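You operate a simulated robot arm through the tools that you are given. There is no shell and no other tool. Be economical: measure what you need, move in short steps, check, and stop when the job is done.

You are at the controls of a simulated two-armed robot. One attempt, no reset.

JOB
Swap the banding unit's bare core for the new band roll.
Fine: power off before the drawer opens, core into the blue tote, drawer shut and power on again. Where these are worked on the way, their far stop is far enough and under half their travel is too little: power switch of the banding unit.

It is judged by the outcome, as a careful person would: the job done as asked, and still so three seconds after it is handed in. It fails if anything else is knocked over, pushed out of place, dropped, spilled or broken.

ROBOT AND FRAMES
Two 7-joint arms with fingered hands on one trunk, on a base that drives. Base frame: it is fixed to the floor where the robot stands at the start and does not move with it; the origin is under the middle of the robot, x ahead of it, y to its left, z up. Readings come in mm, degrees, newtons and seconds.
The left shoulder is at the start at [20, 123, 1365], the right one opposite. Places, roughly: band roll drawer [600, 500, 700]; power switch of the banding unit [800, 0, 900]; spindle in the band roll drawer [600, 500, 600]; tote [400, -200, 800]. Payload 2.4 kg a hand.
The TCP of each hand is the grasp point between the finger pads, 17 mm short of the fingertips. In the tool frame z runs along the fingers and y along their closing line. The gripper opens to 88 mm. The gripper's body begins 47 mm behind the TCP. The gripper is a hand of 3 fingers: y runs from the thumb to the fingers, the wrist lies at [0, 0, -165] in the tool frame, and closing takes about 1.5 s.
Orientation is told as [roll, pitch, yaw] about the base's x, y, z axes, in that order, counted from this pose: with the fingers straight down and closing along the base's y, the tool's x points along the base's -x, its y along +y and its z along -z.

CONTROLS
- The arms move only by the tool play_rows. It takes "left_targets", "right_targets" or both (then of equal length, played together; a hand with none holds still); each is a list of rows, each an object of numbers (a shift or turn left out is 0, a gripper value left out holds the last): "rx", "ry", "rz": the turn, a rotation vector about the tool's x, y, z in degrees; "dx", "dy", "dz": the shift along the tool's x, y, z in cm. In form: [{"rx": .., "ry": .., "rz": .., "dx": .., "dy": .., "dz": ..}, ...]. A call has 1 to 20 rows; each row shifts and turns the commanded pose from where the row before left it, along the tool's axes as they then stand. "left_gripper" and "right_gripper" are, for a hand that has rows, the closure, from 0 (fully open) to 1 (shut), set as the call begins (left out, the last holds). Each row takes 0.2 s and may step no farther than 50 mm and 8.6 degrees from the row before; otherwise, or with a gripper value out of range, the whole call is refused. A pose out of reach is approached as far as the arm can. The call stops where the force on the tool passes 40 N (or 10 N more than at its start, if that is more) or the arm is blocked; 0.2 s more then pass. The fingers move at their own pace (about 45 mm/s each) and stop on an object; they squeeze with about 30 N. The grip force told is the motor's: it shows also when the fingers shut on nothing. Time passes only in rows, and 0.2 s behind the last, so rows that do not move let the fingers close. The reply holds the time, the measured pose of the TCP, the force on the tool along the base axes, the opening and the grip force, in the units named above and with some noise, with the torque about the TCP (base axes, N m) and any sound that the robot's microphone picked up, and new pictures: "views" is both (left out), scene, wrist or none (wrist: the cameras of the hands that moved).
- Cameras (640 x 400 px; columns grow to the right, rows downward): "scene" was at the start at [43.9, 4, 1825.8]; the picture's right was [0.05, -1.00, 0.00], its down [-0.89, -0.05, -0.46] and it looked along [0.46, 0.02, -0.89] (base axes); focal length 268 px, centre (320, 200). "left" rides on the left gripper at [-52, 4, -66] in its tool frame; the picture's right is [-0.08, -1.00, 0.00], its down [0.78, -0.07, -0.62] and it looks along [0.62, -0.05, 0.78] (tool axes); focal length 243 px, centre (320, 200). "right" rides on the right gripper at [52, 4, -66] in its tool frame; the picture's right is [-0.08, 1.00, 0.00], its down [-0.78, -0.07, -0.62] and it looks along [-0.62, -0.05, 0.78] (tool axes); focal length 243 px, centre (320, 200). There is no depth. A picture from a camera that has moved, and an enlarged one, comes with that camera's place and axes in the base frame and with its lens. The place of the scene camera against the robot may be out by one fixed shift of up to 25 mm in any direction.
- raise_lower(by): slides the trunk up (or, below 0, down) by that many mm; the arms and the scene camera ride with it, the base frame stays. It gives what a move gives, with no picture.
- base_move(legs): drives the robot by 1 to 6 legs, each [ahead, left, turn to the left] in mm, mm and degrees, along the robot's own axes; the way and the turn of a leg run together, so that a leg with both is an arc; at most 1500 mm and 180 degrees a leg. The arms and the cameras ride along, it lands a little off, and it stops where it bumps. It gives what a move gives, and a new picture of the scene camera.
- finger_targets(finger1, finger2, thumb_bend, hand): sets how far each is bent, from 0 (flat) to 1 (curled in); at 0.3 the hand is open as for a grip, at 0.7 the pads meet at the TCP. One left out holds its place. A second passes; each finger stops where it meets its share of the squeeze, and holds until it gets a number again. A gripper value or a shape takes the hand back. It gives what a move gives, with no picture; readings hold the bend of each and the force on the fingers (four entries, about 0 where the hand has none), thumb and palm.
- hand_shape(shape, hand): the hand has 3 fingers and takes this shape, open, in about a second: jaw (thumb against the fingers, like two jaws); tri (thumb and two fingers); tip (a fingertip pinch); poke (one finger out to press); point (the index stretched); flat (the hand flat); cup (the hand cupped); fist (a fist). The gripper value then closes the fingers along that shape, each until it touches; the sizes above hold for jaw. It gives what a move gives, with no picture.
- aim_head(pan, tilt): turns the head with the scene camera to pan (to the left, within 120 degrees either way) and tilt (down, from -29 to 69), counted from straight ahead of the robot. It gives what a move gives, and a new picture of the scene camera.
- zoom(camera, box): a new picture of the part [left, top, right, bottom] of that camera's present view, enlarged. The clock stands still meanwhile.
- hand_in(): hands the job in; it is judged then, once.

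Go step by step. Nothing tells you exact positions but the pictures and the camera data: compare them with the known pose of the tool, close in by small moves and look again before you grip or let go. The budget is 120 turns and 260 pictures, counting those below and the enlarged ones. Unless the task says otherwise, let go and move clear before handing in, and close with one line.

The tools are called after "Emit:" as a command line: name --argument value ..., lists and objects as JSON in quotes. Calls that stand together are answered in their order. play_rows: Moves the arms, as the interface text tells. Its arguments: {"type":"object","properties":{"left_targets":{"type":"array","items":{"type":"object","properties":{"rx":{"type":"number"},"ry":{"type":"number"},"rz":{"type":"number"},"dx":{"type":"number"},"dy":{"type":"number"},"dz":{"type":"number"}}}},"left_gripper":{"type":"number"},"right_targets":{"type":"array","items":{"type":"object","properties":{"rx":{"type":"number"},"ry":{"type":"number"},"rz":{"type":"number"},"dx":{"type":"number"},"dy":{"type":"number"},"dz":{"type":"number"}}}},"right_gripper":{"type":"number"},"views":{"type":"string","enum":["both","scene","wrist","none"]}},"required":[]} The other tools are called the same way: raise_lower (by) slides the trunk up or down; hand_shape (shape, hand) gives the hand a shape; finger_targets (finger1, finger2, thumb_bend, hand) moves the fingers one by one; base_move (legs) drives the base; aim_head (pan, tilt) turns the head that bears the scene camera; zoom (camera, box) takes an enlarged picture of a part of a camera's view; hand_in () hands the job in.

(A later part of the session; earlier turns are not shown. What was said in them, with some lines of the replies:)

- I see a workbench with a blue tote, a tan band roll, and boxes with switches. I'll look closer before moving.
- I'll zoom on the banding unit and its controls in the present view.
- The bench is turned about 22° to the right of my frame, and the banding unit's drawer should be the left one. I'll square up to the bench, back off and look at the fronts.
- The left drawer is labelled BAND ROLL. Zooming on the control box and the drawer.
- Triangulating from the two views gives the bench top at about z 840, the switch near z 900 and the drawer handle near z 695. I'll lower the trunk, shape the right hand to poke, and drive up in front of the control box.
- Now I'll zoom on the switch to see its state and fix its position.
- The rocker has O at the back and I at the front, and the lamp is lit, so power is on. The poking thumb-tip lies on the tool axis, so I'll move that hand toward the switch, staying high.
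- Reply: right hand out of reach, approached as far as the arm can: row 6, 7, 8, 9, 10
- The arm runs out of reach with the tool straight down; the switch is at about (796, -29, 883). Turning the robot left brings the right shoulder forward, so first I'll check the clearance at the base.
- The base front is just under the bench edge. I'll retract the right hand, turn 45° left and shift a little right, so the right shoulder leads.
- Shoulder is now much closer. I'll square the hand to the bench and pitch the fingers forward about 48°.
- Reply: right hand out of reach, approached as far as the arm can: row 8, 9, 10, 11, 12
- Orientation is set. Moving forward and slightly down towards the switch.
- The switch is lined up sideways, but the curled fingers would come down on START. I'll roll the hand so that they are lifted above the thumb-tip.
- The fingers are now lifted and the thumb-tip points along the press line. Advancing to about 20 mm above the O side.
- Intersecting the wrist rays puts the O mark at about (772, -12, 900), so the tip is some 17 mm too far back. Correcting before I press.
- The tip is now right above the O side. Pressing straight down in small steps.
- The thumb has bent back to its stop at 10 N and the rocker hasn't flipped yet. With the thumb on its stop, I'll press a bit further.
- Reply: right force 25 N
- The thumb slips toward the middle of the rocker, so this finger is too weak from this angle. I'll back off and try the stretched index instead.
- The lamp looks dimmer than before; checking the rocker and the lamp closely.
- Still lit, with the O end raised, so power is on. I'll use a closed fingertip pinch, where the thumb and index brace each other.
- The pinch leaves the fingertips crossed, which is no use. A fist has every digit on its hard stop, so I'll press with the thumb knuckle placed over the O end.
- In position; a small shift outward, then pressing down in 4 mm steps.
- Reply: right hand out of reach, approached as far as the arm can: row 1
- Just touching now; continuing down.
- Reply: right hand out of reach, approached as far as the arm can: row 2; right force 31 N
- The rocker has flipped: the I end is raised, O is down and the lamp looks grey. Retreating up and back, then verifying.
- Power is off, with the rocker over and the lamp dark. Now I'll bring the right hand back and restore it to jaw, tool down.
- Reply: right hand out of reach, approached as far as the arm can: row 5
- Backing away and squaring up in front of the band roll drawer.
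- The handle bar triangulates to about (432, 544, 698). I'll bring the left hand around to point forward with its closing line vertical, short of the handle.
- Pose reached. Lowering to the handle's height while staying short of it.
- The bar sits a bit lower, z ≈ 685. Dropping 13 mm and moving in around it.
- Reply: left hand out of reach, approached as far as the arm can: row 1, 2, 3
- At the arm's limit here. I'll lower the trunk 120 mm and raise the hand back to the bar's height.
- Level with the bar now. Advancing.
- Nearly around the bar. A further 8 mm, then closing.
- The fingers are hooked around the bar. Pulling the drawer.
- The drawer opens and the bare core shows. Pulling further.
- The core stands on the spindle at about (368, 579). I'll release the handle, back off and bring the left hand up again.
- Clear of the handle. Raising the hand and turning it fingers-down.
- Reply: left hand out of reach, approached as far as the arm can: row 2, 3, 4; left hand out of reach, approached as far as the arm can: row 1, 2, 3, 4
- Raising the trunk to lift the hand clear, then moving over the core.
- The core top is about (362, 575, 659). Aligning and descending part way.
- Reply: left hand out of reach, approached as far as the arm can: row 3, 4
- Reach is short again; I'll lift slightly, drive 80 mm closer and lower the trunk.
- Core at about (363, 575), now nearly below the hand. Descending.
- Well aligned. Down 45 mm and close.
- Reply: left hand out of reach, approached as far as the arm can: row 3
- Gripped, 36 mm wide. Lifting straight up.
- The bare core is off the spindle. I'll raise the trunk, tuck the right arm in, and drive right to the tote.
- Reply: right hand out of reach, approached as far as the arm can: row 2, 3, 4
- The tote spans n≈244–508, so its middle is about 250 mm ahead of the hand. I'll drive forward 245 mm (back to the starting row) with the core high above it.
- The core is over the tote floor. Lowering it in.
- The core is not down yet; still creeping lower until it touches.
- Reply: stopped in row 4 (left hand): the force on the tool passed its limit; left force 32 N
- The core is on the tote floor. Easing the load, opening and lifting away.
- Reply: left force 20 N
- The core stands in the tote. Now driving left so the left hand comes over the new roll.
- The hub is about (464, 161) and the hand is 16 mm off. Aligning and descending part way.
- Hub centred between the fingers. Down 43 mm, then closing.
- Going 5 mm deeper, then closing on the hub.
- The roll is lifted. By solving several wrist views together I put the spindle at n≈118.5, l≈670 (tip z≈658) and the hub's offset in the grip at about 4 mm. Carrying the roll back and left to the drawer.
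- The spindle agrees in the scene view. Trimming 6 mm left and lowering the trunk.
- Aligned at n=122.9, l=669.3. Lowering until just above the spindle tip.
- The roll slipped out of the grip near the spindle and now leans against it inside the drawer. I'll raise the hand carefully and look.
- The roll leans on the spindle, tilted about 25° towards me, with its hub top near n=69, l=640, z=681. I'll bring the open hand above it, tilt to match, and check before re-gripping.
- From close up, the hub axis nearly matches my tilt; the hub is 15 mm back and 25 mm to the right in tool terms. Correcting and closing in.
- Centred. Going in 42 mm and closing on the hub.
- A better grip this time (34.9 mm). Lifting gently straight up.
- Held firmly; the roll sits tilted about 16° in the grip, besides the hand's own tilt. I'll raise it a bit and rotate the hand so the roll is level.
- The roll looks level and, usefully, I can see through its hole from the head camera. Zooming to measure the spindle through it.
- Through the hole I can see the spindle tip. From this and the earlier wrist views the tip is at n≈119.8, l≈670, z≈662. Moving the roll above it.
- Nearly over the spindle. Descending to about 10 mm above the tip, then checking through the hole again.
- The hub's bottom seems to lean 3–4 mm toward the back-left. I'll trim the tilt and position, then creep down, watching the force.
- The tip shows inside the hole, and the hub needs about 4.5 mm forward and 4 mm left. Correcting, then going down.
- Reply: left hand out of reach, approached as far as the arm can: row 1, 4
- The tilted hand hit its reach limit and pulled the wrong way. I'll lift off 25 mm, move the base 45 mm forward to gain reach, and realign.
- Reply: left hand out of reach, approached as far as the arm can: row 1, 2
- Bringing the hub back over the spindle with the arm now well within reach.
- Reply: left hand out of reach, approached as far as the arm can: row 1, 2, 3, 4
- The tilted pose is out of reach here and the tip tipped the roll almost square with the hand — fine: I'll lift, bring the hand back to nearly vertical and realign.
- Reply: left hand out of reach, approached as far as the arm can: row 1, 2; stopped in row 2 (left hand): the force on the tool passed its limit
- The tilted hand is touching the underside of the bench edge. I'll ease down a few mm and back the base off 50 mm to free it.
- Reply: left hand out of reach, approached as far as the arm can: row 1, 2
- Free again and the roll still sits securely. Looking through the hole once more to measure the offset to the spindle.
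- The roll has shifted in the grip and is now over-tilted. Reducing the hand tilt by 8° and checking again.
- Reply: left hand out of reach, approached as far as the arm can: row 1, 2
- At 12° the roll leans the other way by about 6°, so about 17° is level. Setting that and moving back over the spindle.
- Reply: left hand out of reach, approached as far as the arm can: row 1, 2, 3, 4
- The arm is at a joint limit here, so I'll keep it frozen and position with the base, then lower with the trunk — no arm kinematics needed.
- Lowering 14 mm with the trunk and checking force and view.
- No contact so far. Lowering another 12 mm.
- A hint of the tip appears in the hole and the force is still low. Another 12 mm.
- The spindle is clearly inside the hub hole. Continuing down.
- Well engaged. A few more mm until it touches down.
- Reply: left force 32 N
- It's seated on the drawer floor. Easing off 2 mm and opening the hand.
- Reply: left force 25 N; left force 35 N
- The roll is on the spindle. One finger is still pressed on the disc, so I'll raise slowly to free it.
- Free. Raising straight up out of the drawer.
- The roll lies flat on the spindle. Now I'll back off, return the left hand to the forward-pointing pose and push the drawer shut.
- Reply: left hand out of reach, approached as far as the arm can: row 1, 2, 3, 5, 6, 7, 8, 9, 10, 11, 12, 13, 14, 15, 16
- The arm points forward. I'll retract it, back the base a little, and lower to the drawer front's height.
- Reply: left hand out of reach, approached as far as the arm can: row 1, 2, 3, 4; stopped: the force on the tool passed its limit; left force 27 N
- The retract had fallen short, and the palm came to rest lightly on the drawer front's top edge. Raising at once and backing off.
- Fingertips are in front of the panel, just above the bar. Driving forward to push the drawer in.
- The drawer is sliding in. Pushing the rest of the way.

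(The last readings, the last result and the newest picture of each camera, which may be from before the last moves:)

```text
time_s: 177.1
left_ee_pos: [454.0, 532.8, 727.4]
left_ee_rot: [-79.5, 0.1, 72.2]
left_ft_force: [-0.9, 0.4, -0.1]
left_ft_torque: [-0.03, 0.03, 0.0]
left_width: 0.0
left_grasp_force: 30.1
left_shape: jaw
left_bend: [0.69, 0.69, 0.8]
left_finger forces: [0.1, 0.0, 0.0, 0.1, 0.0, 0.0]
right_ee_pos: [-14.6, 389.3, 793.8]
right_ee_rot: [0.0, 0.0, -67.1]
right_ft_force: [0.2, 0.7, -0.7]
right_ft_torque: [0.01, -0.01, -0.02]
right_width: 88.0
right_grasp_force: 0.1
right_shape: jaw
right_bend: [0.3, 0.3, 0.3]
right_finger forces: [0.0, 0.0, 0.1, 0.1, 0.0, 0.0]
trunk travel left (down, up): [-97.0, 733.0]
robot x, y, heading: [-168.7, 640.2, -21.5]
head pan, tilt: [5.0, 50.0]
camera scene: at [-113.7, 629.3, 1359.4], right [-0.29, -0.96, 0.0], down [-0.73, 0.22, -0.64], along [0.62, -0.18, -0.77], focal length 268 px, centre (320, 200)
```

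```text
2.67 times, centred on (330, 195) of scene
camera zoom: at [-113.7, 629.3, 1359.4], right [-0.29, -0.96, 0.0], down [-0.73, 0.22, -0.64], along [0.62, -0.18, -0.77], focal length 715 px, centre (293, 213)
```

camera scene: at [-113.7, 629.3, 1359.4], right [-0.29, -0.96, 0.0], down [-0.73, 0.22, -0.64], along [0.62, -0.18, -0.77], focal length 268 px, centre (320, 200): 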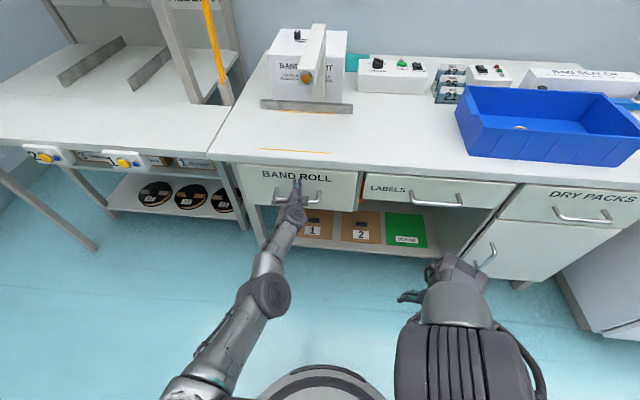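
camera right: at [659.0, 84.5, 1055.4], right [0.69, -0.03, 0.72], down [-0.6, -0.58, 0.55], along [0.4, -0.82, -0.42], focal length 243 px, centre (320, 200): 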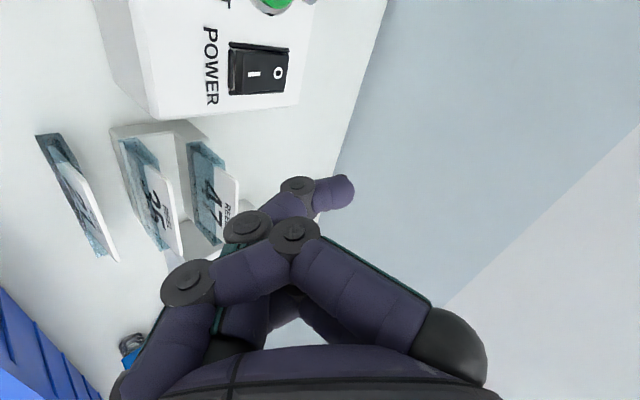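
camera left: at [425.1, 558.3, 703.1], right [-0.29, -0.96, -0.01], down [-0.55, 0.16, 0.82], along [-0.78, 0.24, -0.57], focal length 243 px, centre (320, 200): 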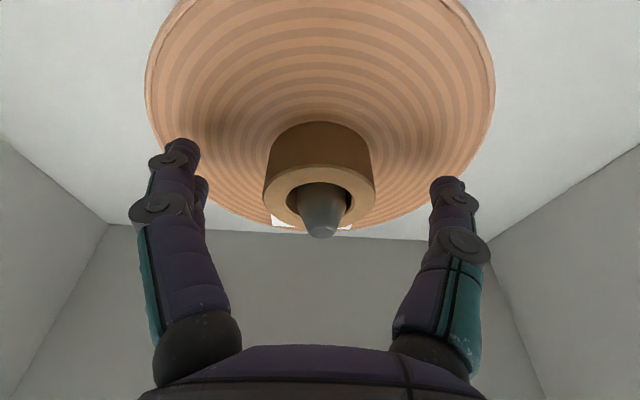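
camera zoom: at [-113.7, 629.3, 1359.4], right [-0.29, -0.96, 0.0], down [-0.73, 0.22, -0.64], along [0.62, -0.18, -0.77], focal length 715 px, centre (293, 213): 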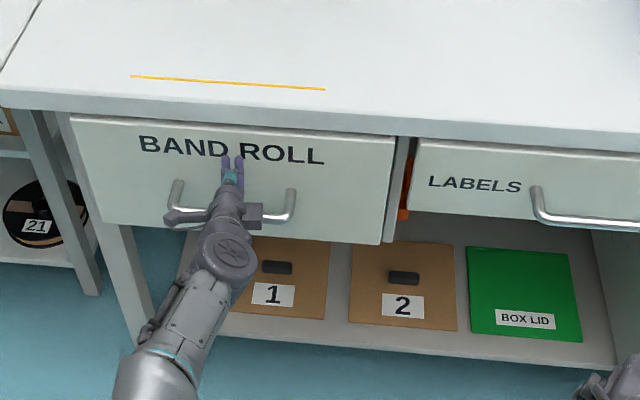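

Nearly flush with its neighbour. Pushing the last few mm gently with the arm until it stops.

Emit:
play_rows --left_targets '[{"dz": 0.4}, {"dz": 0.4}, {"dz": 0.4}, {"dz": 0.4}]' --views "none"

Emit:
zoom --camera "scene" --box '[210, 120, 450, 270]'

```text
time_s: 178.1
left_ee_pos: [456.7, 534.4, 726.7]
left_ee_rot: [-79.5, 0.2, 72.2]
left_ft_force: [0.0, 0.0, -0.5]
left_ft_torque: [0.0, 0.0, 0.04]
left_width: 0.0
left_grasp_force: 30.4
left_shape: jaw
left_bend: [0.69, 0.69, 0.8]
left_finger forces: [0.0, 0.0, 0.0, 0.1, 0.1, 0.0]
left hand out of reach, approached as far as the arm can: row 2, 3, 4
right_ee_pos: [-16.0, 389.2, 793.2]
right_ee_rot: [0.0, -0.1, -67.0]
right_ft_force: [0.0, 0.5, 0.5]
right_ft_torque: [0.04, -0.02, -0.03]
right_width: 88.0
right_grasp_force: 0.1
right_shape: jaw
right_bend: [0.3, 0.3, 0.3]
right_finger forces: [0.0, 0.0, 0.0, 0.1, 0.1, 0.1]
trunk travel left (down, up): [-97.0, 733.0]
robot x, y, heading: [-167.8, 641.6, -21.9]
head pan, tilt: [5.0, 50.0]
```

```text
2.67 times, centred on (330, 195) of scene
camera zoom: at [-113.8, 629.3, 1359.4], right [-0.29, -0.96, 0.0], down [-0.73, 0.22, -0.64], along [0.62, -0.18, -0.77], focal length 715 px, centre (293, 213)
```

zoom: 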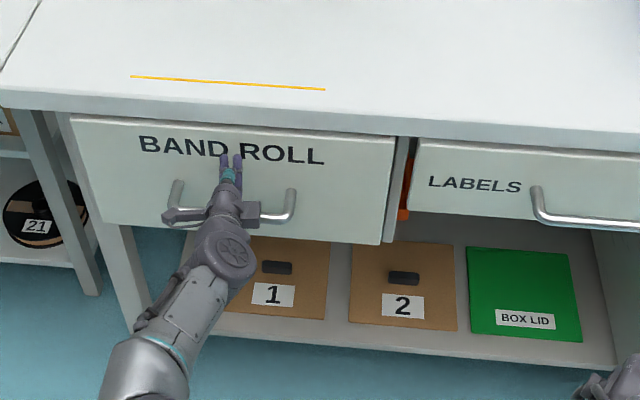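

Emit:
base_move --legs '[[14, 0, 0]]'

Emit:
zoom --camera "scene" --box '[210, 120, 450, 270]'

```text
time_s: 178.9
left_ee_pos: [467.4, 529.4, 725.9]
left_ee_rot: [-79.5, 0.1, 72.2]
left_ft_force: [-23.2, 11.0, -8.4]
left_ft_torque: [-0.22, -0.54, -0.09]
left_width: 0.0
left_grasp_force: 29.7
left_shape: jaw
left_bend: [0.74, 0.75, 0.8]
left_finger forces: [10.6, 14.0, 0.0, 0.1, 0.0, 0.0]
right_ee_pos: [-2.4, 386.4, 793.5]
right_ee_rot: [-0.1, -0.1, -67.0]
right_ft_force: [-0.4, -0.6, -0.1]
right_ft_torque: [0.03, -0.02, 0.02]
right_width: 88.0
right_grasp_force: 0.0
right_shape: jaw
right_bend: [0.3, 0.3, 0.3]
right_finger forces: [0.1, 0.1, 0.1, 0.1, 0.1, 0.0]
trunk travel left (down, up): [-97.0, 733.0]
robot x, y, heading: [-157.0, 639.0, -21.6]
head pan, tilt: [5.0, 50.0]
camera scene: at [-102.6, 625.3, 1359.4], right [-0.29, -0.96, 0.0], down [-0.73, 0.22, -0.64], along [0.62, -0.18, -0.77], focal length 268 px, centre (320, 200)
```

scene: 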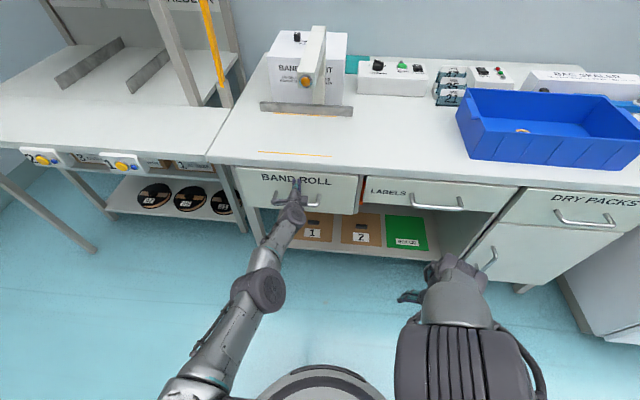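

```text
2.67 times, centred on (330, 195) of scene
camera zoom: at [-102.6, 625.3, 1359.4], right [-0.29, -0.96, 0.0], down [-0.73, 0.22, -0.64], along [0.62, -0.18, -0.77], focal length 715 px, centre (293, 213)
```

zoom: 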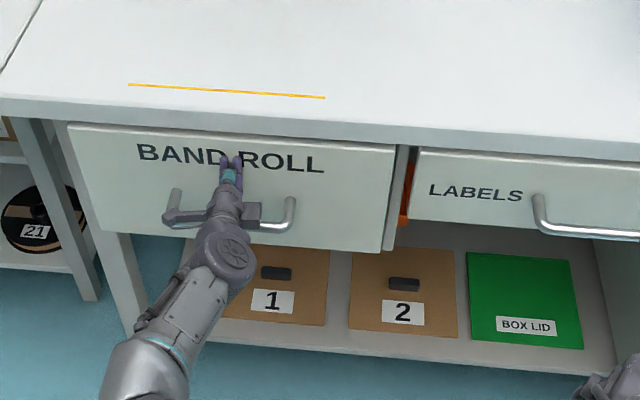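

The drawer is hard against its stop (25 N). Backing off, raising the trunk and tucking the left arm in before going back to the power switch.

Emit:
base_move --legs '[[-300, 0, 0]]'

Emit:
raise_lower --by 181

Emit:
play_rows --left_targets '[{"rz": 8}, {"rz": 8}, {"rz": 8}, {"rz": 8}, {"rz": 8}, {"rz": 8}, {"rz": 8}, {"rz": 8}, {"rz": 8}, {"rz": 8}, {"rz": 8}, {"rz": 2}]' --left_gripper 0 --views "none"

Emit:
play_rows --left_targets '[{"ry": 8}, {"ry": 8}, {"ry": 8}, {"ry": 8}, {"ry": 8}, {"ry": 8}, {"ry": 8}, {"ry": 8}, {"ry": 8}, {"ry": 7.5}, {"dx": 4.5, "dy": 2}, {"dx": 4.5, "dy": 2}, {"dx": 4.5, "dy": 2}, {"dx": 4.5, "dy": 2}, {"dx": 4.5, "dy": 2}]' --views "scene"

```text
time_s: 180.9
left_ee_pos: [191.3, 639.1, 725.5]
left_ee_rot: [-79.4, 0.1, 72.2]
left_ft_force: [0.6, 0.3, 0.6]
left_ft_torque: [0.01, 0.01, -0.02]
left_width: 0.0
left_grasp_force: 29.8
left_shape: jaw
left_bend: [0.69, 0.69, 0.8]
left_finger forces: [0.1, 0.1, 0.0, 0.1, 0.0, 0.0]
right_ee_pos: [-278.2, 494.2, 793.8]
right_ee_rot: [0.0, 0.0, -66.9]
right_ft_force: [-0.2, 0.1, 0.5]
right_ft_torque: [0.02, 0.01, -0.04]
right_width: 87.9
right_grasp_force: 0.1
right_shape: jaw
right_bend: [0.3, 0.3, 0.3]
right_finger forces: [0.1, 0.1, 0.0, 0.0, 0.1, 0.1]
trunk travel left (down, up): [-97.0, 733.0]
robot x, y, heading: [-431.3, 747.6, -21.5]
head pan, tilt: [5.0, 50.0]
camera scene: at [-377.7, 733.6, 1359.4], right [-0.28, -0.96, 0.0], down [-0.73, 0.22, -0.64], along [0.62, -0.18, -0.77], focal length 268 px, centre (320, 200)
```

scene: 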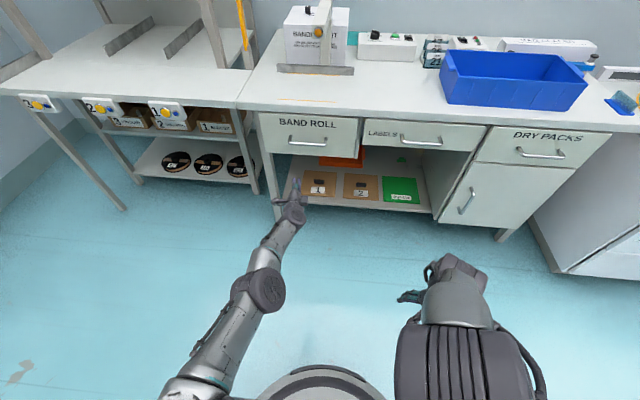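

```text
time_s: 182.9
left_ee_pos: [191.8, 640.3, 906.0]
left_ee_rot: [-79.4, 0.1, 72.3]
left_ft_force: [0.9, 0.0, -0.4]
left_ft_torque: [0.0, -0.01, 0.02]
left_width: 0.1
left_grasp_force: 29.3
left_shape: jaw
left_bend: [0.69, 0.69, 0.8]
left_finger forces: [0.0, 0.0, 0.0, 0.0, 0.0, 0.1]
right_ee_pos: [-276.5, 494.7, 974.9]
right_ee_rot: [0.0, 0.0, -66.9]
right_ft_force: [0.1, -0.3, 0.2]
right_ft_torque: [0.0, 0.0, 0.01]
right_width: 87.9
right_grasp_force: 0.1
right_shape: jaw
right_bend: [0.3, 0.3, 0.3]
right_finger forces: [0.0, 0.1, 0.0, 0.0, 0.0, 0.1]
trunk travel left (down, up): [-278.0, 552.0]
robot x, y, heading: [-434.5, 747.8, -21.5]
head pan, tilt: [5.0, 50.0]
```

```text
time_s: 185.5
left_ee_pos: [192.1, 640.0, 905.9]
left_ee_rot: [-0.3, -79.4, -17.5]
left_ft_force: [-0.3, 0.5, -0.6]
left_ft_torque: [-0.01, -0.01, -0.02]
left_width: 88.1
left_grasp_force: 0.0
left_shape: jaw
left_bend: [0.3, 0.3, 0.3]
left_finger forces: [0.0, 0.1, 0.0, 0.1, 0.0, 0.0]
right_ee_pos: [-278.3, 493.4, 973.8]
right_ee_rot: [0.0, 0.0, -67.0]
right_ft_force: [0.4, 0.0, 0.3]
right_ft_torque: [0.01, -0.02, 0.03]
right_width: 88.2
right_grasp_force: 0.1
right_shape: jaw
right_bend: [0.3, 0.3, 0.3]
right_finger forces: [0.0, 0.0, 0.0, 0.1, 0.1, 0.0]
trunk travel left (down, up): [-278.0, 552.0]
robot x, y, heading: [-430.7, 749.3, -21.7]
head pan, tilt: [5.0, 50.0]
```

```text
time_s: 188.7
left_ee_pos: [-122.5, 881.7, 858.9]
left_ee_rot: [-0.1, 0.0, -17.8]
left_ft_force: [-0.4, -0.6, 0.1]
left_ft_torque: [0.0, 0.0, 0.0]
left_width: 88.1
left_grasp_force: 0.0
left_shape: jaw
left_bend: [0.3, 0.3, 0.3]
left_finger forces: [0.1, 0.0, 0.0, 0.1, 0.0, 0.0]
left hand out of reach, approached as far as the arm can: row 2, 3, 4, 5, 6, 7, 8, 9
right_ee_pos: [-278.8, 494.3, 975.2]
right_ee_rot: [-0.1, -0.1, -66.9]
right_ft_force: [0.2, -0.2, 0.0]
right_ft_torque: [0.01, -0.01, 0.0]
right_width: 87.9
right_grasp_force: 0.0
right_shape: jaw
right_bend: [0.3, 0.3, 0.3]
right_finger forces: [0.1, 0.1, 0.1, 0.0, 0.1, 0.0]
trunk travel left (down, up): [-278.0, 552.0]
robot x, y, heading: [-431.6, 749.1, -21.7]
head pan, tilt: [5.0, 50.0]
camera scene: at [-378.2, 734.3, 1540.5], right [-0.28, -0.96, 0.0], down [-0.73, 0.22, -0.64], along [0.62, -0.18, -0.77], focal length 268 px, centre (320, 200)
```

scene: 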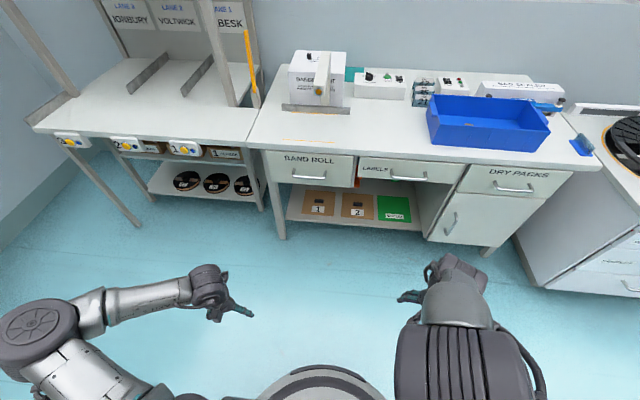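

The left arm is tucked and the drawer is shut. Driving back to the switch-pressing position, turned 45° left.

Emit:
base_move --legs '[[340, -191, 0], [0, 0, 45.1], [246, -246, 0]]'

Emit:
hand_shape --shape "fist" --hand "right"

```text
time_s: 195.1
left_ee_pos: [260.2, 622.4, 857.8]
left_ee_rot: [-0.1, 0.1, 26.3]
left_ft_force: [1.2, -0.1, 0.2]
left_ft_torque: [0.03, -0.02, 0.01]
left_width: 87.9
left_grasp_force: 0.0
left_shape: jaw
left_bend: [0.3, 0.3, 0.3]
left_finger forces: [0.1, 0.0, 0.0, 0.1, 0.0, 0.0]
right_ee_pos: [417.3, 234.7, 974.4]
right_ee_rot: [0.0, -0.1, -22.9]
right_ft_force: [0.4, 0.5, 0.5]
right_ft_torque: [-0.01, 0.01, -0.01]
right_width: 87.7
right_grasp_force: 0.1
right_shape: jaw
right_bend: [0.3, 0.3, 0.3]
right_finger forces: [0.1, 0.0, 0.0, 0.1, 0.0, 0.0]
trunk travel left (down, up): [-278.0, 552.0]
robot x, y, heading: [132.1, 313.2, 22.1]
head pan, tilt: [5.0, 50.0]
camera scene: at [180.0, 337.7, 1540.4], right [0.46, -0.89, 0.0], down [-0.68, -0.35, -0.64], along [0.57, 0.3, -0.77], focal length 268 px, centre (320, 200)
```

scene: 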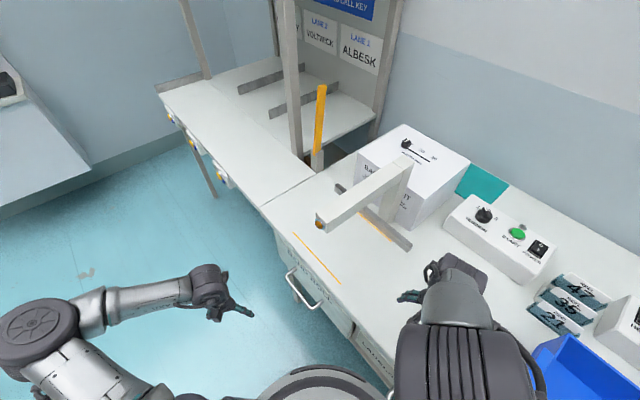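

```text
time_s: 196.0
left_ee_pos: [260.9, 620.5, 858.8]
left_ee_rot: [-0.2, 0.2, 26.3]
left_ft_force: [-0.6, 0.0, -1.0]
left_ft_torque: [0.03, 0.03, 0.01]
left_width: 88.0
left_grasp_force: 0.0
left_shape: jaw
left_bend: [0.3, 0.3, 0.3]
left_finger forces: [0.1, 0.0, 0.0, 0.0, 0.0, 0.1]
right_ee_pos: [416.5, 235.0, 973.9]
right_ee_rot: [0.0, 0.0, -23.0]
right_ft_force: [0.2, 0.0, -0.8]
right_ft_torque: [-0.01, 0.01, 0.01]
right_width: 0.0
right_grasp_force: 0.1
right_shape: fist
right_bend: [1.0, 1.0, 0.54]
right_finger forces: [0.1, 0.0, 0.0, 0.1, 0.0, 0.1]
trunk travel left (down, up): [-278.0, 552.0]
robot x, y, heading: [127.1, 308.8, 22.5]
head pan, tilt: [5.0, 50.0]
```

Right hand near its former approach. Repeating the approach: lift, pitch forward, advance, then roll the fist.

Emit:
play_rows --right_targets '[{"dz": -3}, {"dz": -3, "dy": -3.3}, {"dy": -3.3}, {"dy": -3.3}, {"ry": -8}, {"ry": -8}, {"ry": -8}, {"ry": -8}, {"ry": -8}, {"ry": -8}]' --views "none"

Emit:
aim_head --pan -45 --tilt 55

```text
time_s: 198.2
left_ee_pos: [260.5, 622.0, 859.1]
left_ee_rot: [-0.2, 0.1, 26.3]
left_ft_force: [0.0, -0.3, -0.3]
left_ft_torque: [0.0, 0.0, -0.02]
left_width: 88.0
left_grasp_force: 0.0
left_shape: jaw
left_bend: [0.3, 0.3, 0.3]
left_finger forces: [0.0, 0.1, 0.1, 0.0, 0.0, 0.0]
right_ee_pos: [501.1, 124.6, 1017.5]
right_ee_rot: [1.0, -43.0, -22.8]
right_ft_force: [0.9, 0.1, -0.4]
right_ft_torque: [0.0, 0.02, -0.03]
right_width: 0.1
right_grasp_force: 0.0
right_shape: fist
right_bend: [1.0, 1.0, 0.54]
right_finger forces: [0.0, 0.0, 0.0, 0.1, 0.0, 0.0]
right hand out of reach, approached as far as the arm can: row 1, 2, 5, 6, 7, 8, 9, 10
trunk travel left (down, up): [-278.0, 552.0]
robot x, y, heading: [130.0, 308.5, 22.4]
head pan, tilt: [5.0, 50.0]
```

```text
time_s: 199.3
left_ee_pos: [260.3, 620.9, 858.9]
left_ee_rot: [-0.3, 0.0, 26.3]
left_ft_force: [0.6, 0.0, -0.5]
left_ft_torque: [-0.01, 0.03, -0.03]
left_width: 87.8
left_grasp_force: 0.0
left_shape: jaw
left_bend: [0.3, 0.3, 0.3]
left_finger forces: [0.1, 0.0, 0.1, 0.0, 0.1, 0.0]
right_ee_pos: [501.5, 125.4, 1018.9]
right_ee_rot: [1.0, -43.0, -22.7]
right_ft_force: [0.5, 1.0, 0.2]
right_ft_torque: [-0.01, -0.02, 0.0]
right_width: 0.0
right_grasp_force: 0.1
right_shape: fist
right_bend: [1.0, 1.0, 0.54]
right_finger forces: [0.1, 0.0, 0.0, 0.1, 0.0, 0.1]
trunk travel left (down, up): [-278.0, 552.0]
robot x, y, heading: [130.8, 309.9, 22.7]
head pan, tilt: [-45.0, 55.0]
camera scene: at [177.7, 274.8, 1533.9], right [-0.38, -0.92, 0.0], down [-0.76, 0.31, -0.57], along [0.53, -0.22, -0.82], focal length 268 px, centre (320, 200)
```

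scene: 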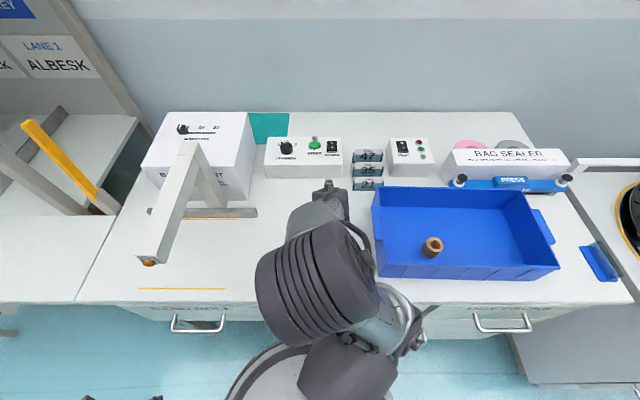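

Resetting the fist so the thumb tucks in as before, then advancing and rolling.

Emit:
hand_shape --shape "tip" --hand "right"

Emit:
hand_shape --shape "fist" --hand "right"

Emit:
play_rows --right_targets '[{"dx": -2.92, "dz": 2.73, "dy": -0.6, "ry": -1}, {"dx": -2.92, "dz": 2.73, "dy": -0.6, "ry": -1}, {"dx": -2.92, "dz": 2.73, "dy": -0.6, "ry": -1}, {"dx": -2.92, "dz": 2.73, "dy": -0.6, "ry": -1}, {"dx": -2.92, "dz": 2.73, "dy": -0.6, "ry": -1}, {"rz": 8}, {"rz": 8}, {"rz": 8}, {"rz": 8}, {"rz": 8}, {"rz": 8}, {"rz": 8}, {"rz": 8}, {"rz": 8}]' --views "wrist"

```text
time_s: 200.2
left_ee_pos: [260.8, 621.6, 857.7]
left_ee_rot: [-0.2, 0.1, 26.2]
left_ft_force: [0.6, -0.6, -0.5]
left_ft_torque: [0.0, 0.01, 0.03]
left_width: 88.0
left_grasp_force: 0.1
left_shape: jaw
left_bend: [0.3, 0.3, 0.3]
left_finger forces: [0.0, 0.1, 0.1, 0.1, 0.1, 0.0]
right_ee_pos: [501.8, 123.7, 1017.5]
right_ee_rot: [1.1, -43.0, -22.8]
right_ft_force: [-0.3, 0.4, -0.2]
right_ft_torque: [-0.01, -0.01, 0.01]
right_width: 87.9
right_grasp_force: 0.1
right_shape: tip
right_bend: [0.3, 0.3, 0.3]
right_finger forces: [0.1, 0.0, 0.1, 0.0, 0.0, 0.0]
trunk travel left (down, up): [-278.0, 552.0]
robot x, y, heading: [132.2, 310.5, 22.5]
head pan, tilt: [-45.0, 55.0]
```

```text
time_s: 201.1
left_ee_pos: [259.5, 622.9, 859.0]
left_ee_rot: [-0.2, 0.1, 26.3]
left_ft_force: [0.0, 0.4, 0.2]
left_ft_torque: [0.03, 0.0, 0.0]
left_width: 87.9
left_grasp_force: 0.3
left_shape: jaw
left_bend: [0.3, 0.3, 0.3]
left_finger forces: [0.1, 0.0, 0.0, 0.1, 0.0, 0.1]
right_ee_pos: [501.2, 122.9, 1016.7]
right_ee_rot: [1.2, -43.0, -22.9]
right_ft_force: [0.1, 0.3, 0.1]
right_ft_torque: [0.01, -0.03, 0.01]
right_width: 0.1
right_grasp_force: 0.0
right_shape: fist
right_bend: [1.0, 1.0, 0.54]
right_finger forces: [0.0, 0.0, 0.0, 0.1, 0.0, 0.0]
trunk travel left (down, up): [-278.0, 552.0]
robot x, y, heading: [132.0, 309.6, 22.3]
head pan, tilt: [-45.0, 55.0]
```

```text
time_s: 204.1
left_ee_pos: [260.7, 621.7, 858.4]
left_ee_rot: [-0.3, 0.1, 26.1]
left_ft_force: [0.9, 0.8, -0.4]
left_ft_torque: [0.0, -0.04, -0.03]
left_width: 87.9
left_grasp_force: 0.0
left_shape: jaw
left_bend: [0.3, 0.3, 0.3]
left_finger forces: [0.1, 0.1, 0.1, 0.0, 0.1, 0.0]
right_ee_pos: [676.0, 20.2, 1023.0]
right_ee_rot: [46.7, -12.4, -99.8]
right_ft_force: [0.2, -0.3, 0.1]
right_ft_torque: [0.0, -0.01, -0.03]
right_width: 0.0
right_grasp_force: 0.0
right_shape: fist
right_bend: [1.0, 1.0, 0.54]
right_finger forces: [0.1, 0.0, 0.1, 0.0, 0.1, 0.1]
trunk travel left (down, up): [-278.0, 552.0]
robot x, y, heading: [130.8, 310.2, 22.3]
head pan, tilt: [-45.0, 55.0]
camera right: at [642.3, 89.9, 1059.4], right [0.68, -0.05, 0.73], down [-0.61, -0.59, 0.54], along [0.4, -0.81, -0.43], focal length 243 px, centre (320, 200)
```

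right: 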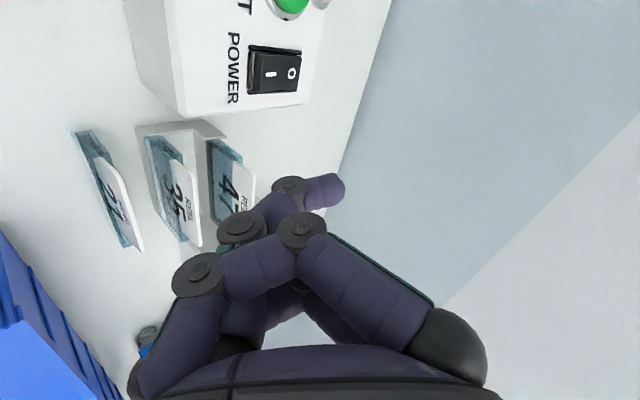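

Same pose as before. Moving above the I end of the rocker.

Emit:
play_rows --right_targets '[{"dx": 0.19, "dy": -0.33, "dz": 3.06}, {"dx": 0.19, "dy": -0.33, "dz": 3.06}, {"dx": 0.19, "dy": -0.33, "dz": 3.06}, {"dx": 0.19, "dy": -0.33, "dz": 3.06}]' --views "wrist"

```text
time_s: 205.1
left_ee_pos: [260.2, 622.0, 858.3]
left_ee_rot: [0.0, 0.1, 26.3]
left_ft_force: [-0.3, -1.2, -0.7]
left_ft_torque: [-0.01, 0.01, 0.01]
left_width: 87.9
left_grasp_force: 0.1
left_shape: jaw
left_bend: [0.3, 0.3, 0.3]
left_finger forces: [0.1, 0.0, 0.0, 0.0, 0.0, 0.0]
right_ee_pos: [752.3, -3.8, 929.3]
right_ee_rot: [46.7, -12.5, -99.9]
right_ft_force: [-0.4, -0.6, -0.1]
right_ft_torque: [-0.02, 0.0, 0.01]
right_width: 0.0
right_grasp_force: 0.0
right_shape: fist
right_bend: [1.0, 1.0, 0.54]
right_finger forces: [0.1, 0.0, 0.1, 0.1, 0.1, 0.1]
trunk travel left (down, up): [-278.0, 552.0]
robot x, y, heading: [127.8, 307.0, 22.6]
head pan, tilt: [-45.0, 55.0]
camera right: at [719.5, 65.3, 964.6], right [0.69, -0.04, 0.73], down [-0.61, -0.59, 0.54], along [0.4, -0.81, -0.43], focal length 243 px, centre (320, 200)
```

right: 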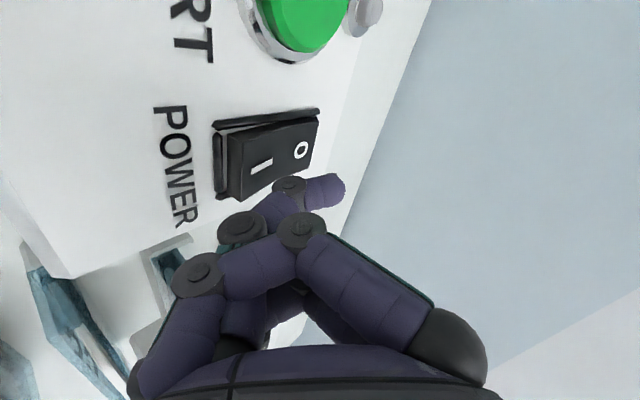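

Shifting 7 mm forward and pressing the I side down in small steps.

Emit:
play_rows --right_targets '[{"dx": -0.145, "dy": 0.45, "dz": 0.52}, {"dx": 0.092, "dy": -0.282, "dz": 0.268}, {"dx": 0.092, "dy": -0.282, "dz": 0.268}, {"dx": 0.092, "dy": -0.282, "dz": 0.268}, {"dx": 0.092, "dy": -0.282, "dz": 0.268}, {"dx": 0.092, "dy": -0.282, "dz": 0.268}]' --views "wrist"

```text
time_s: 206.5
left_ee_pos: [259.4, 622.2, 857.7]
left_ee_rot: [-0.2, 0.2, 26.3]
left_ft_force: [0.3, -0.2, 0.3]
left_ft_torque: [0.04, -0.02, 0.0]
left_width: 87.9
left_grasp_force: 0.0
left_shape: jaw
left_bend: [0.3, 0.3, 0.3]
left_finger forces: [0.0, 0.0, 0.1, 0.1, 0.0, 0.0]
right_ee_pos: [760.3, -8.2, 910.8]
right_ee_rot: [46.8, -12.5, -99.9]
right_ft_force: [-2.3, 0.8, 6.3]
right_ft_torque: [-0.02, 0.04, 0.01]
right_width: 0.0
right_grasp_force: 0.1
right_shape: fist
right_bend: [1.0, 1.0, 0.91]
right_finger forces: [0.0, 0.0, 0.0, 0.0, 5.1, 0.0]
trunk travel left (down, up): [-278.0, 552.0]
robot x, y, heading: [128.8, 309.2, 22.4]
head pan, tilt: [-45.0, 55.0]
camera right: at [725.5, 62.1, 946.6], right [0.68, -0.04, 0.73], down [-0.61, -0.59, 0.54], along [0.4, -0.81, -0.43], focal length 243 px, centre (320, 200)
```

right: 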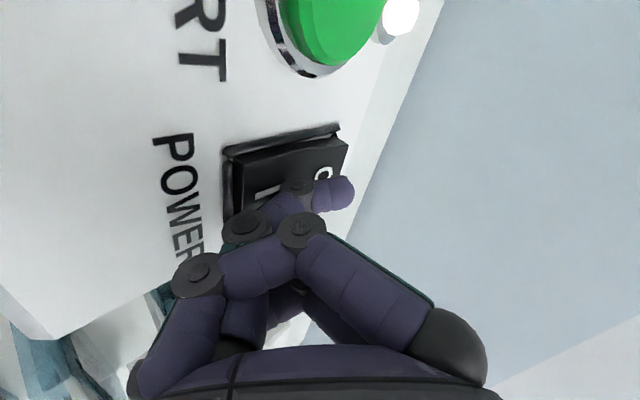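

The lamp is lit again. Retreating up and back and verifying the rocker.

Emit:
play_rows --right_targets '[{"dx": -0.7, "dy": 2.1, "dz": -2.0}, {"dz": -4.5}, {"dz": -4.5}, {"dz": -4.0}]' --views "wrist"

Emit:
zoom --camera "right" --box '[200, 0, 360, 110]'

```text
time_s: 207.5
left_ee_pos: [258.5, 622.2, 858.9]
left_ee_rot: [-0.2, 0.1, 26.3]
left_ft_force: [-0.8, -0.4, -0.4]
left_ft_torque: [0.0, 0.0, 0.02]
left_width: 87.9
left_grasp_force: 0.0
left_shape: jaw
left_bend: [0.3, 0.3, 0.3]
left_finger forces: [0.0, 0.0, 0.0, 0.0, 0.0, 0.1]
right_ee_pos: [666.6, 28.1, 1026.1]
right_ee_rot: [46.7, -12.5, -99.9]
right_ft_force: [0.6, 0.2, -0.1]
right_ft_torque: [0.02, -0.02, 0.02]
right_width: 0.0
right_grasp_force: 0.0
right_shape: fist
right_bend: [1.0, 1.0, 0.54]
right_finger forces: [0.0, 0.0, 0.0, 0.1, 0.1, 0.0]
trunk travel left (down, up): [-278.0, 552.0]
robot x, y, heading: [129.5, 308.2, 22.5]
head pan, tilt: [-45.0, 55.0]
camera right: at [635.0, 96.4, 1062.0], right [0.68, -0.04, 0.73], down [-0.61, -0.59, 0.54], along [0.4, -0.81, -0.43], focal length 243 px, centre (320, 200)
```

right: 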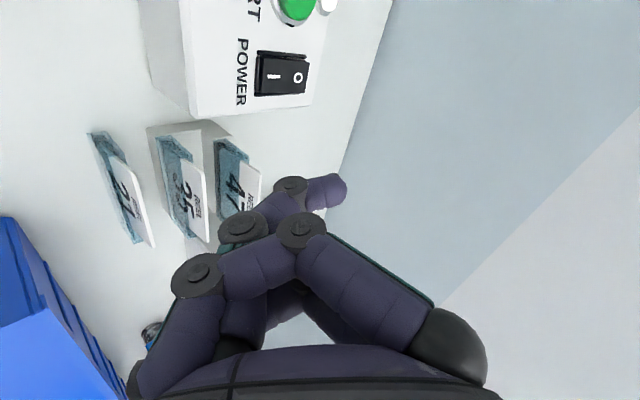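

```text
3.64 times, centred on (280, 55) of right
camera zoom: at [635.0, 96.4, 1062.0], right [0.68, -0.04, 0.73], down [-0.61, -0.59, 0.54], along [0.4, -0.81, -0.43], focal length 882 px, centre (466, 727)
```

zoom: 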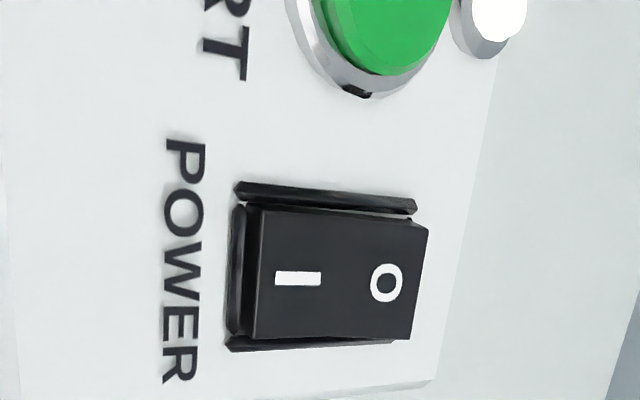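

Power is on: O is raised and the lamp lit. Pulling the arm clear, backing off, and taking a final look at the drawer and tote.

Emit:
play_rows --right_targets '[{"dx": 1.03, "dy": -3.18, "dz": -3.5}, {"dx": 1.03, "dy": -3.18, "dz": -3.5}, {"dx": 1.03, "dy": -3.18, "dz": -3.5}, {"dz": -4}]' --views "none"

Emit:
base_move --legs '[[-290, 290, 0]]'

Emit:
aim_head --pan -30 --tilt 45

Emit:
zoom --camera "scene" --box '[120, 120, 440, 320]'

```text
time_s: 208.5
left_ee_pos: [259.9, 621.8, 857.3]
left_ee_rot: [-0.2, 0.2, 26.3]
left_ft_force: [0.2, 0.0, -0.1]
left_ft_torque: [0.06, 0.0, 0.05]
left_width: 88.1
left_grasp_force: 0.1
left_shape: jaw
left_bend: [0.3, 0.3, 0.3]
left_finger forces: [0.1, 0.1, 0.0, 0.0, 0.0, 0.0]
right_ee_pos: [520.4, 89.6, 1041.3]
right_ee_rot: [48.0, -12.4, -99.6]
right_ft_force: [0.5, -0.2, 0.2]
right_ft_torque: [-0.01, -0.01, -0.02]
right_width: 0.0
right_grasp_force: 0.1
right_shape: fist
right_bend: [1.0, 1.0, 0.54]
right_finger forces: [0.0, 0.1, 0.1, 0.1, 0.0, 0.0]
right hand out of reach, approached as far as the arm can: row 4
trunk travel left (down, up): [-278.0, 552.0]
robot x, y, heading: [126.7, 307.0, 22.5]
head pan, tilt: [-45.0, 55.0]
```

```text
time_s: 211.1
left_ee_pos: [-114.0, 775.8, 857.2]
left_ee_rot: [-0.1, 0.1, 26.6]
left_ft_force: [-0.3, 0.4, -0.1]
left_ft_torque: [0.0, -0.01, -0.03]
left_width: 88.2
left_grasp_force: 0.0
left_shape: jaw
left_bend: [0.3, 0.3, 0.3]
left_finger forces: [0.0, 0.0, 0.0, 0.1, 0.0, 0.0]
right_ee_pos: [148.6, 245.0, 1041.5]
right_ee_rot: [48.1, -12.4, -99.1]
right_ft_force: [0.2, -0.6, -0.8]
right_ft_torque: [0.0, 0.04, -0.04]
right_width: 0.0
right_grasp_force: 0.1
right_shape: fist
right_bend: [1.0, 1.0, 0.54]
right_finger forces: [0.1, 0.0, 0.1, 0.0, 0.0, 0.0]
trunk travel left (down, up): [-278.0, 552.0]
robot x, y, heading: [-244.3, 461.3, 22.8]
head pan, tilt: [-45.0, 55.0]
camera scene: at [-195.9, 428.7, 1534.0], right [-0.38, -0.93, 0.0], down [-0.76, 0.31, -0.57], along [0.53, -0.22, -0.82], focal length 268 px, centre (320, 200)
```

scene: 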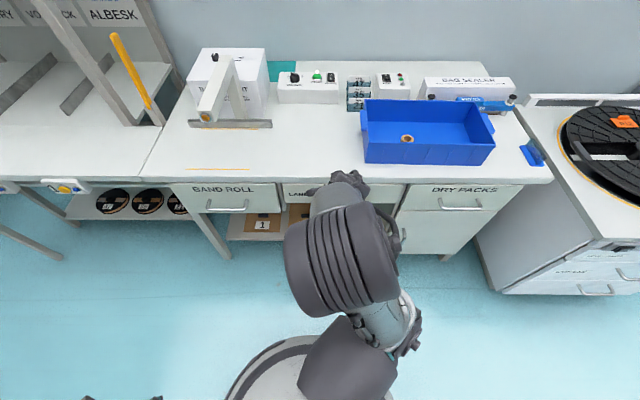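

```text
time_s: 211.8
left_ee_pos: [-114.5, 775.8, 859.1]
left_ee_rot: [-0.2, 0.2, 26.6]
left_ft_force: [-0.2, -0.1, 0.0]
left_ft_torque: [-0.01, 0.0, 0.03]
left_width: 87.8
left_grasp_force: 0.1
left_shape: jaw
left_bend: [0.3, 0.3, 0.3]
left_finger forces: [0.0, 0.1, 0.0, 0.1, 0.1, 0.1]
right_ee_pos: [147.6, 245.2, 1041.9]
right_ee_rot: [48.0, -12.3, -99.1]
right_ft_force: [0.3, -0.1, 0.2]
right_ft_torque: [-0.03, 0.01, 0.01]
right_width: 0.2
right_grasp_force: 0.1
right_shape: fist
right_bend: [1.0, 1.0, 0.54]
right_finger forces: [0.0, 0.0, 0.1, 0.0, 0.1, 0.0]
trunk travel left (down, up): [-278.0, 552.0]
robot x, y, heading: [-240.7, 464.5, 22.8]
head pan, tilt: [-30.0, 45.0]
camera scene: at [-181.5, 445.4, 1547.3], right [-0.12, -0.99, 0.0], down [-0.7, 0.09, -0.71], along [0.7, -0.09, -0.71], focal length 268 px, centre (320, 200)
```

scene: 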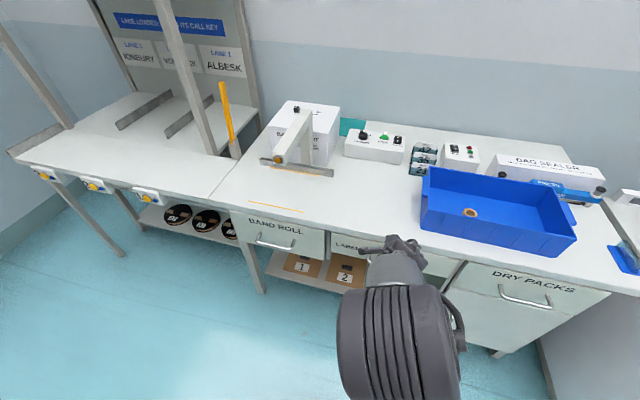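

```text
2.00 times, centred on (280, 220) of scene
camera zoom: at [-181.5, 445.4, 1547.3], right [-0.12, -0.99, 0.0], down [-0.7, 0.09, -0.71], along [0.7, -0.09, -0.71], focal length 536 px, centre (400, 160)
```

zoom: 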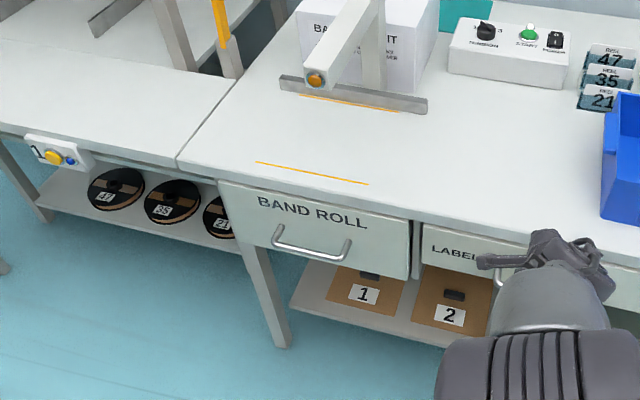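

The drawer is flush, the core is in the tote, power is back on and both arms are clear. Handing in.

Emit:
hand_in

```text
The job is handed in.
```

The swap is finished and handed in: power went off before the drawer opened, the bare core is in the blue tote, and the new band roll is on the spindle. The drawer is shut and power is back on. On the way in, the roll slipped from the grip once, a few centimetres above the drawer floor. I picked it up again and seated it flat on the spindle.
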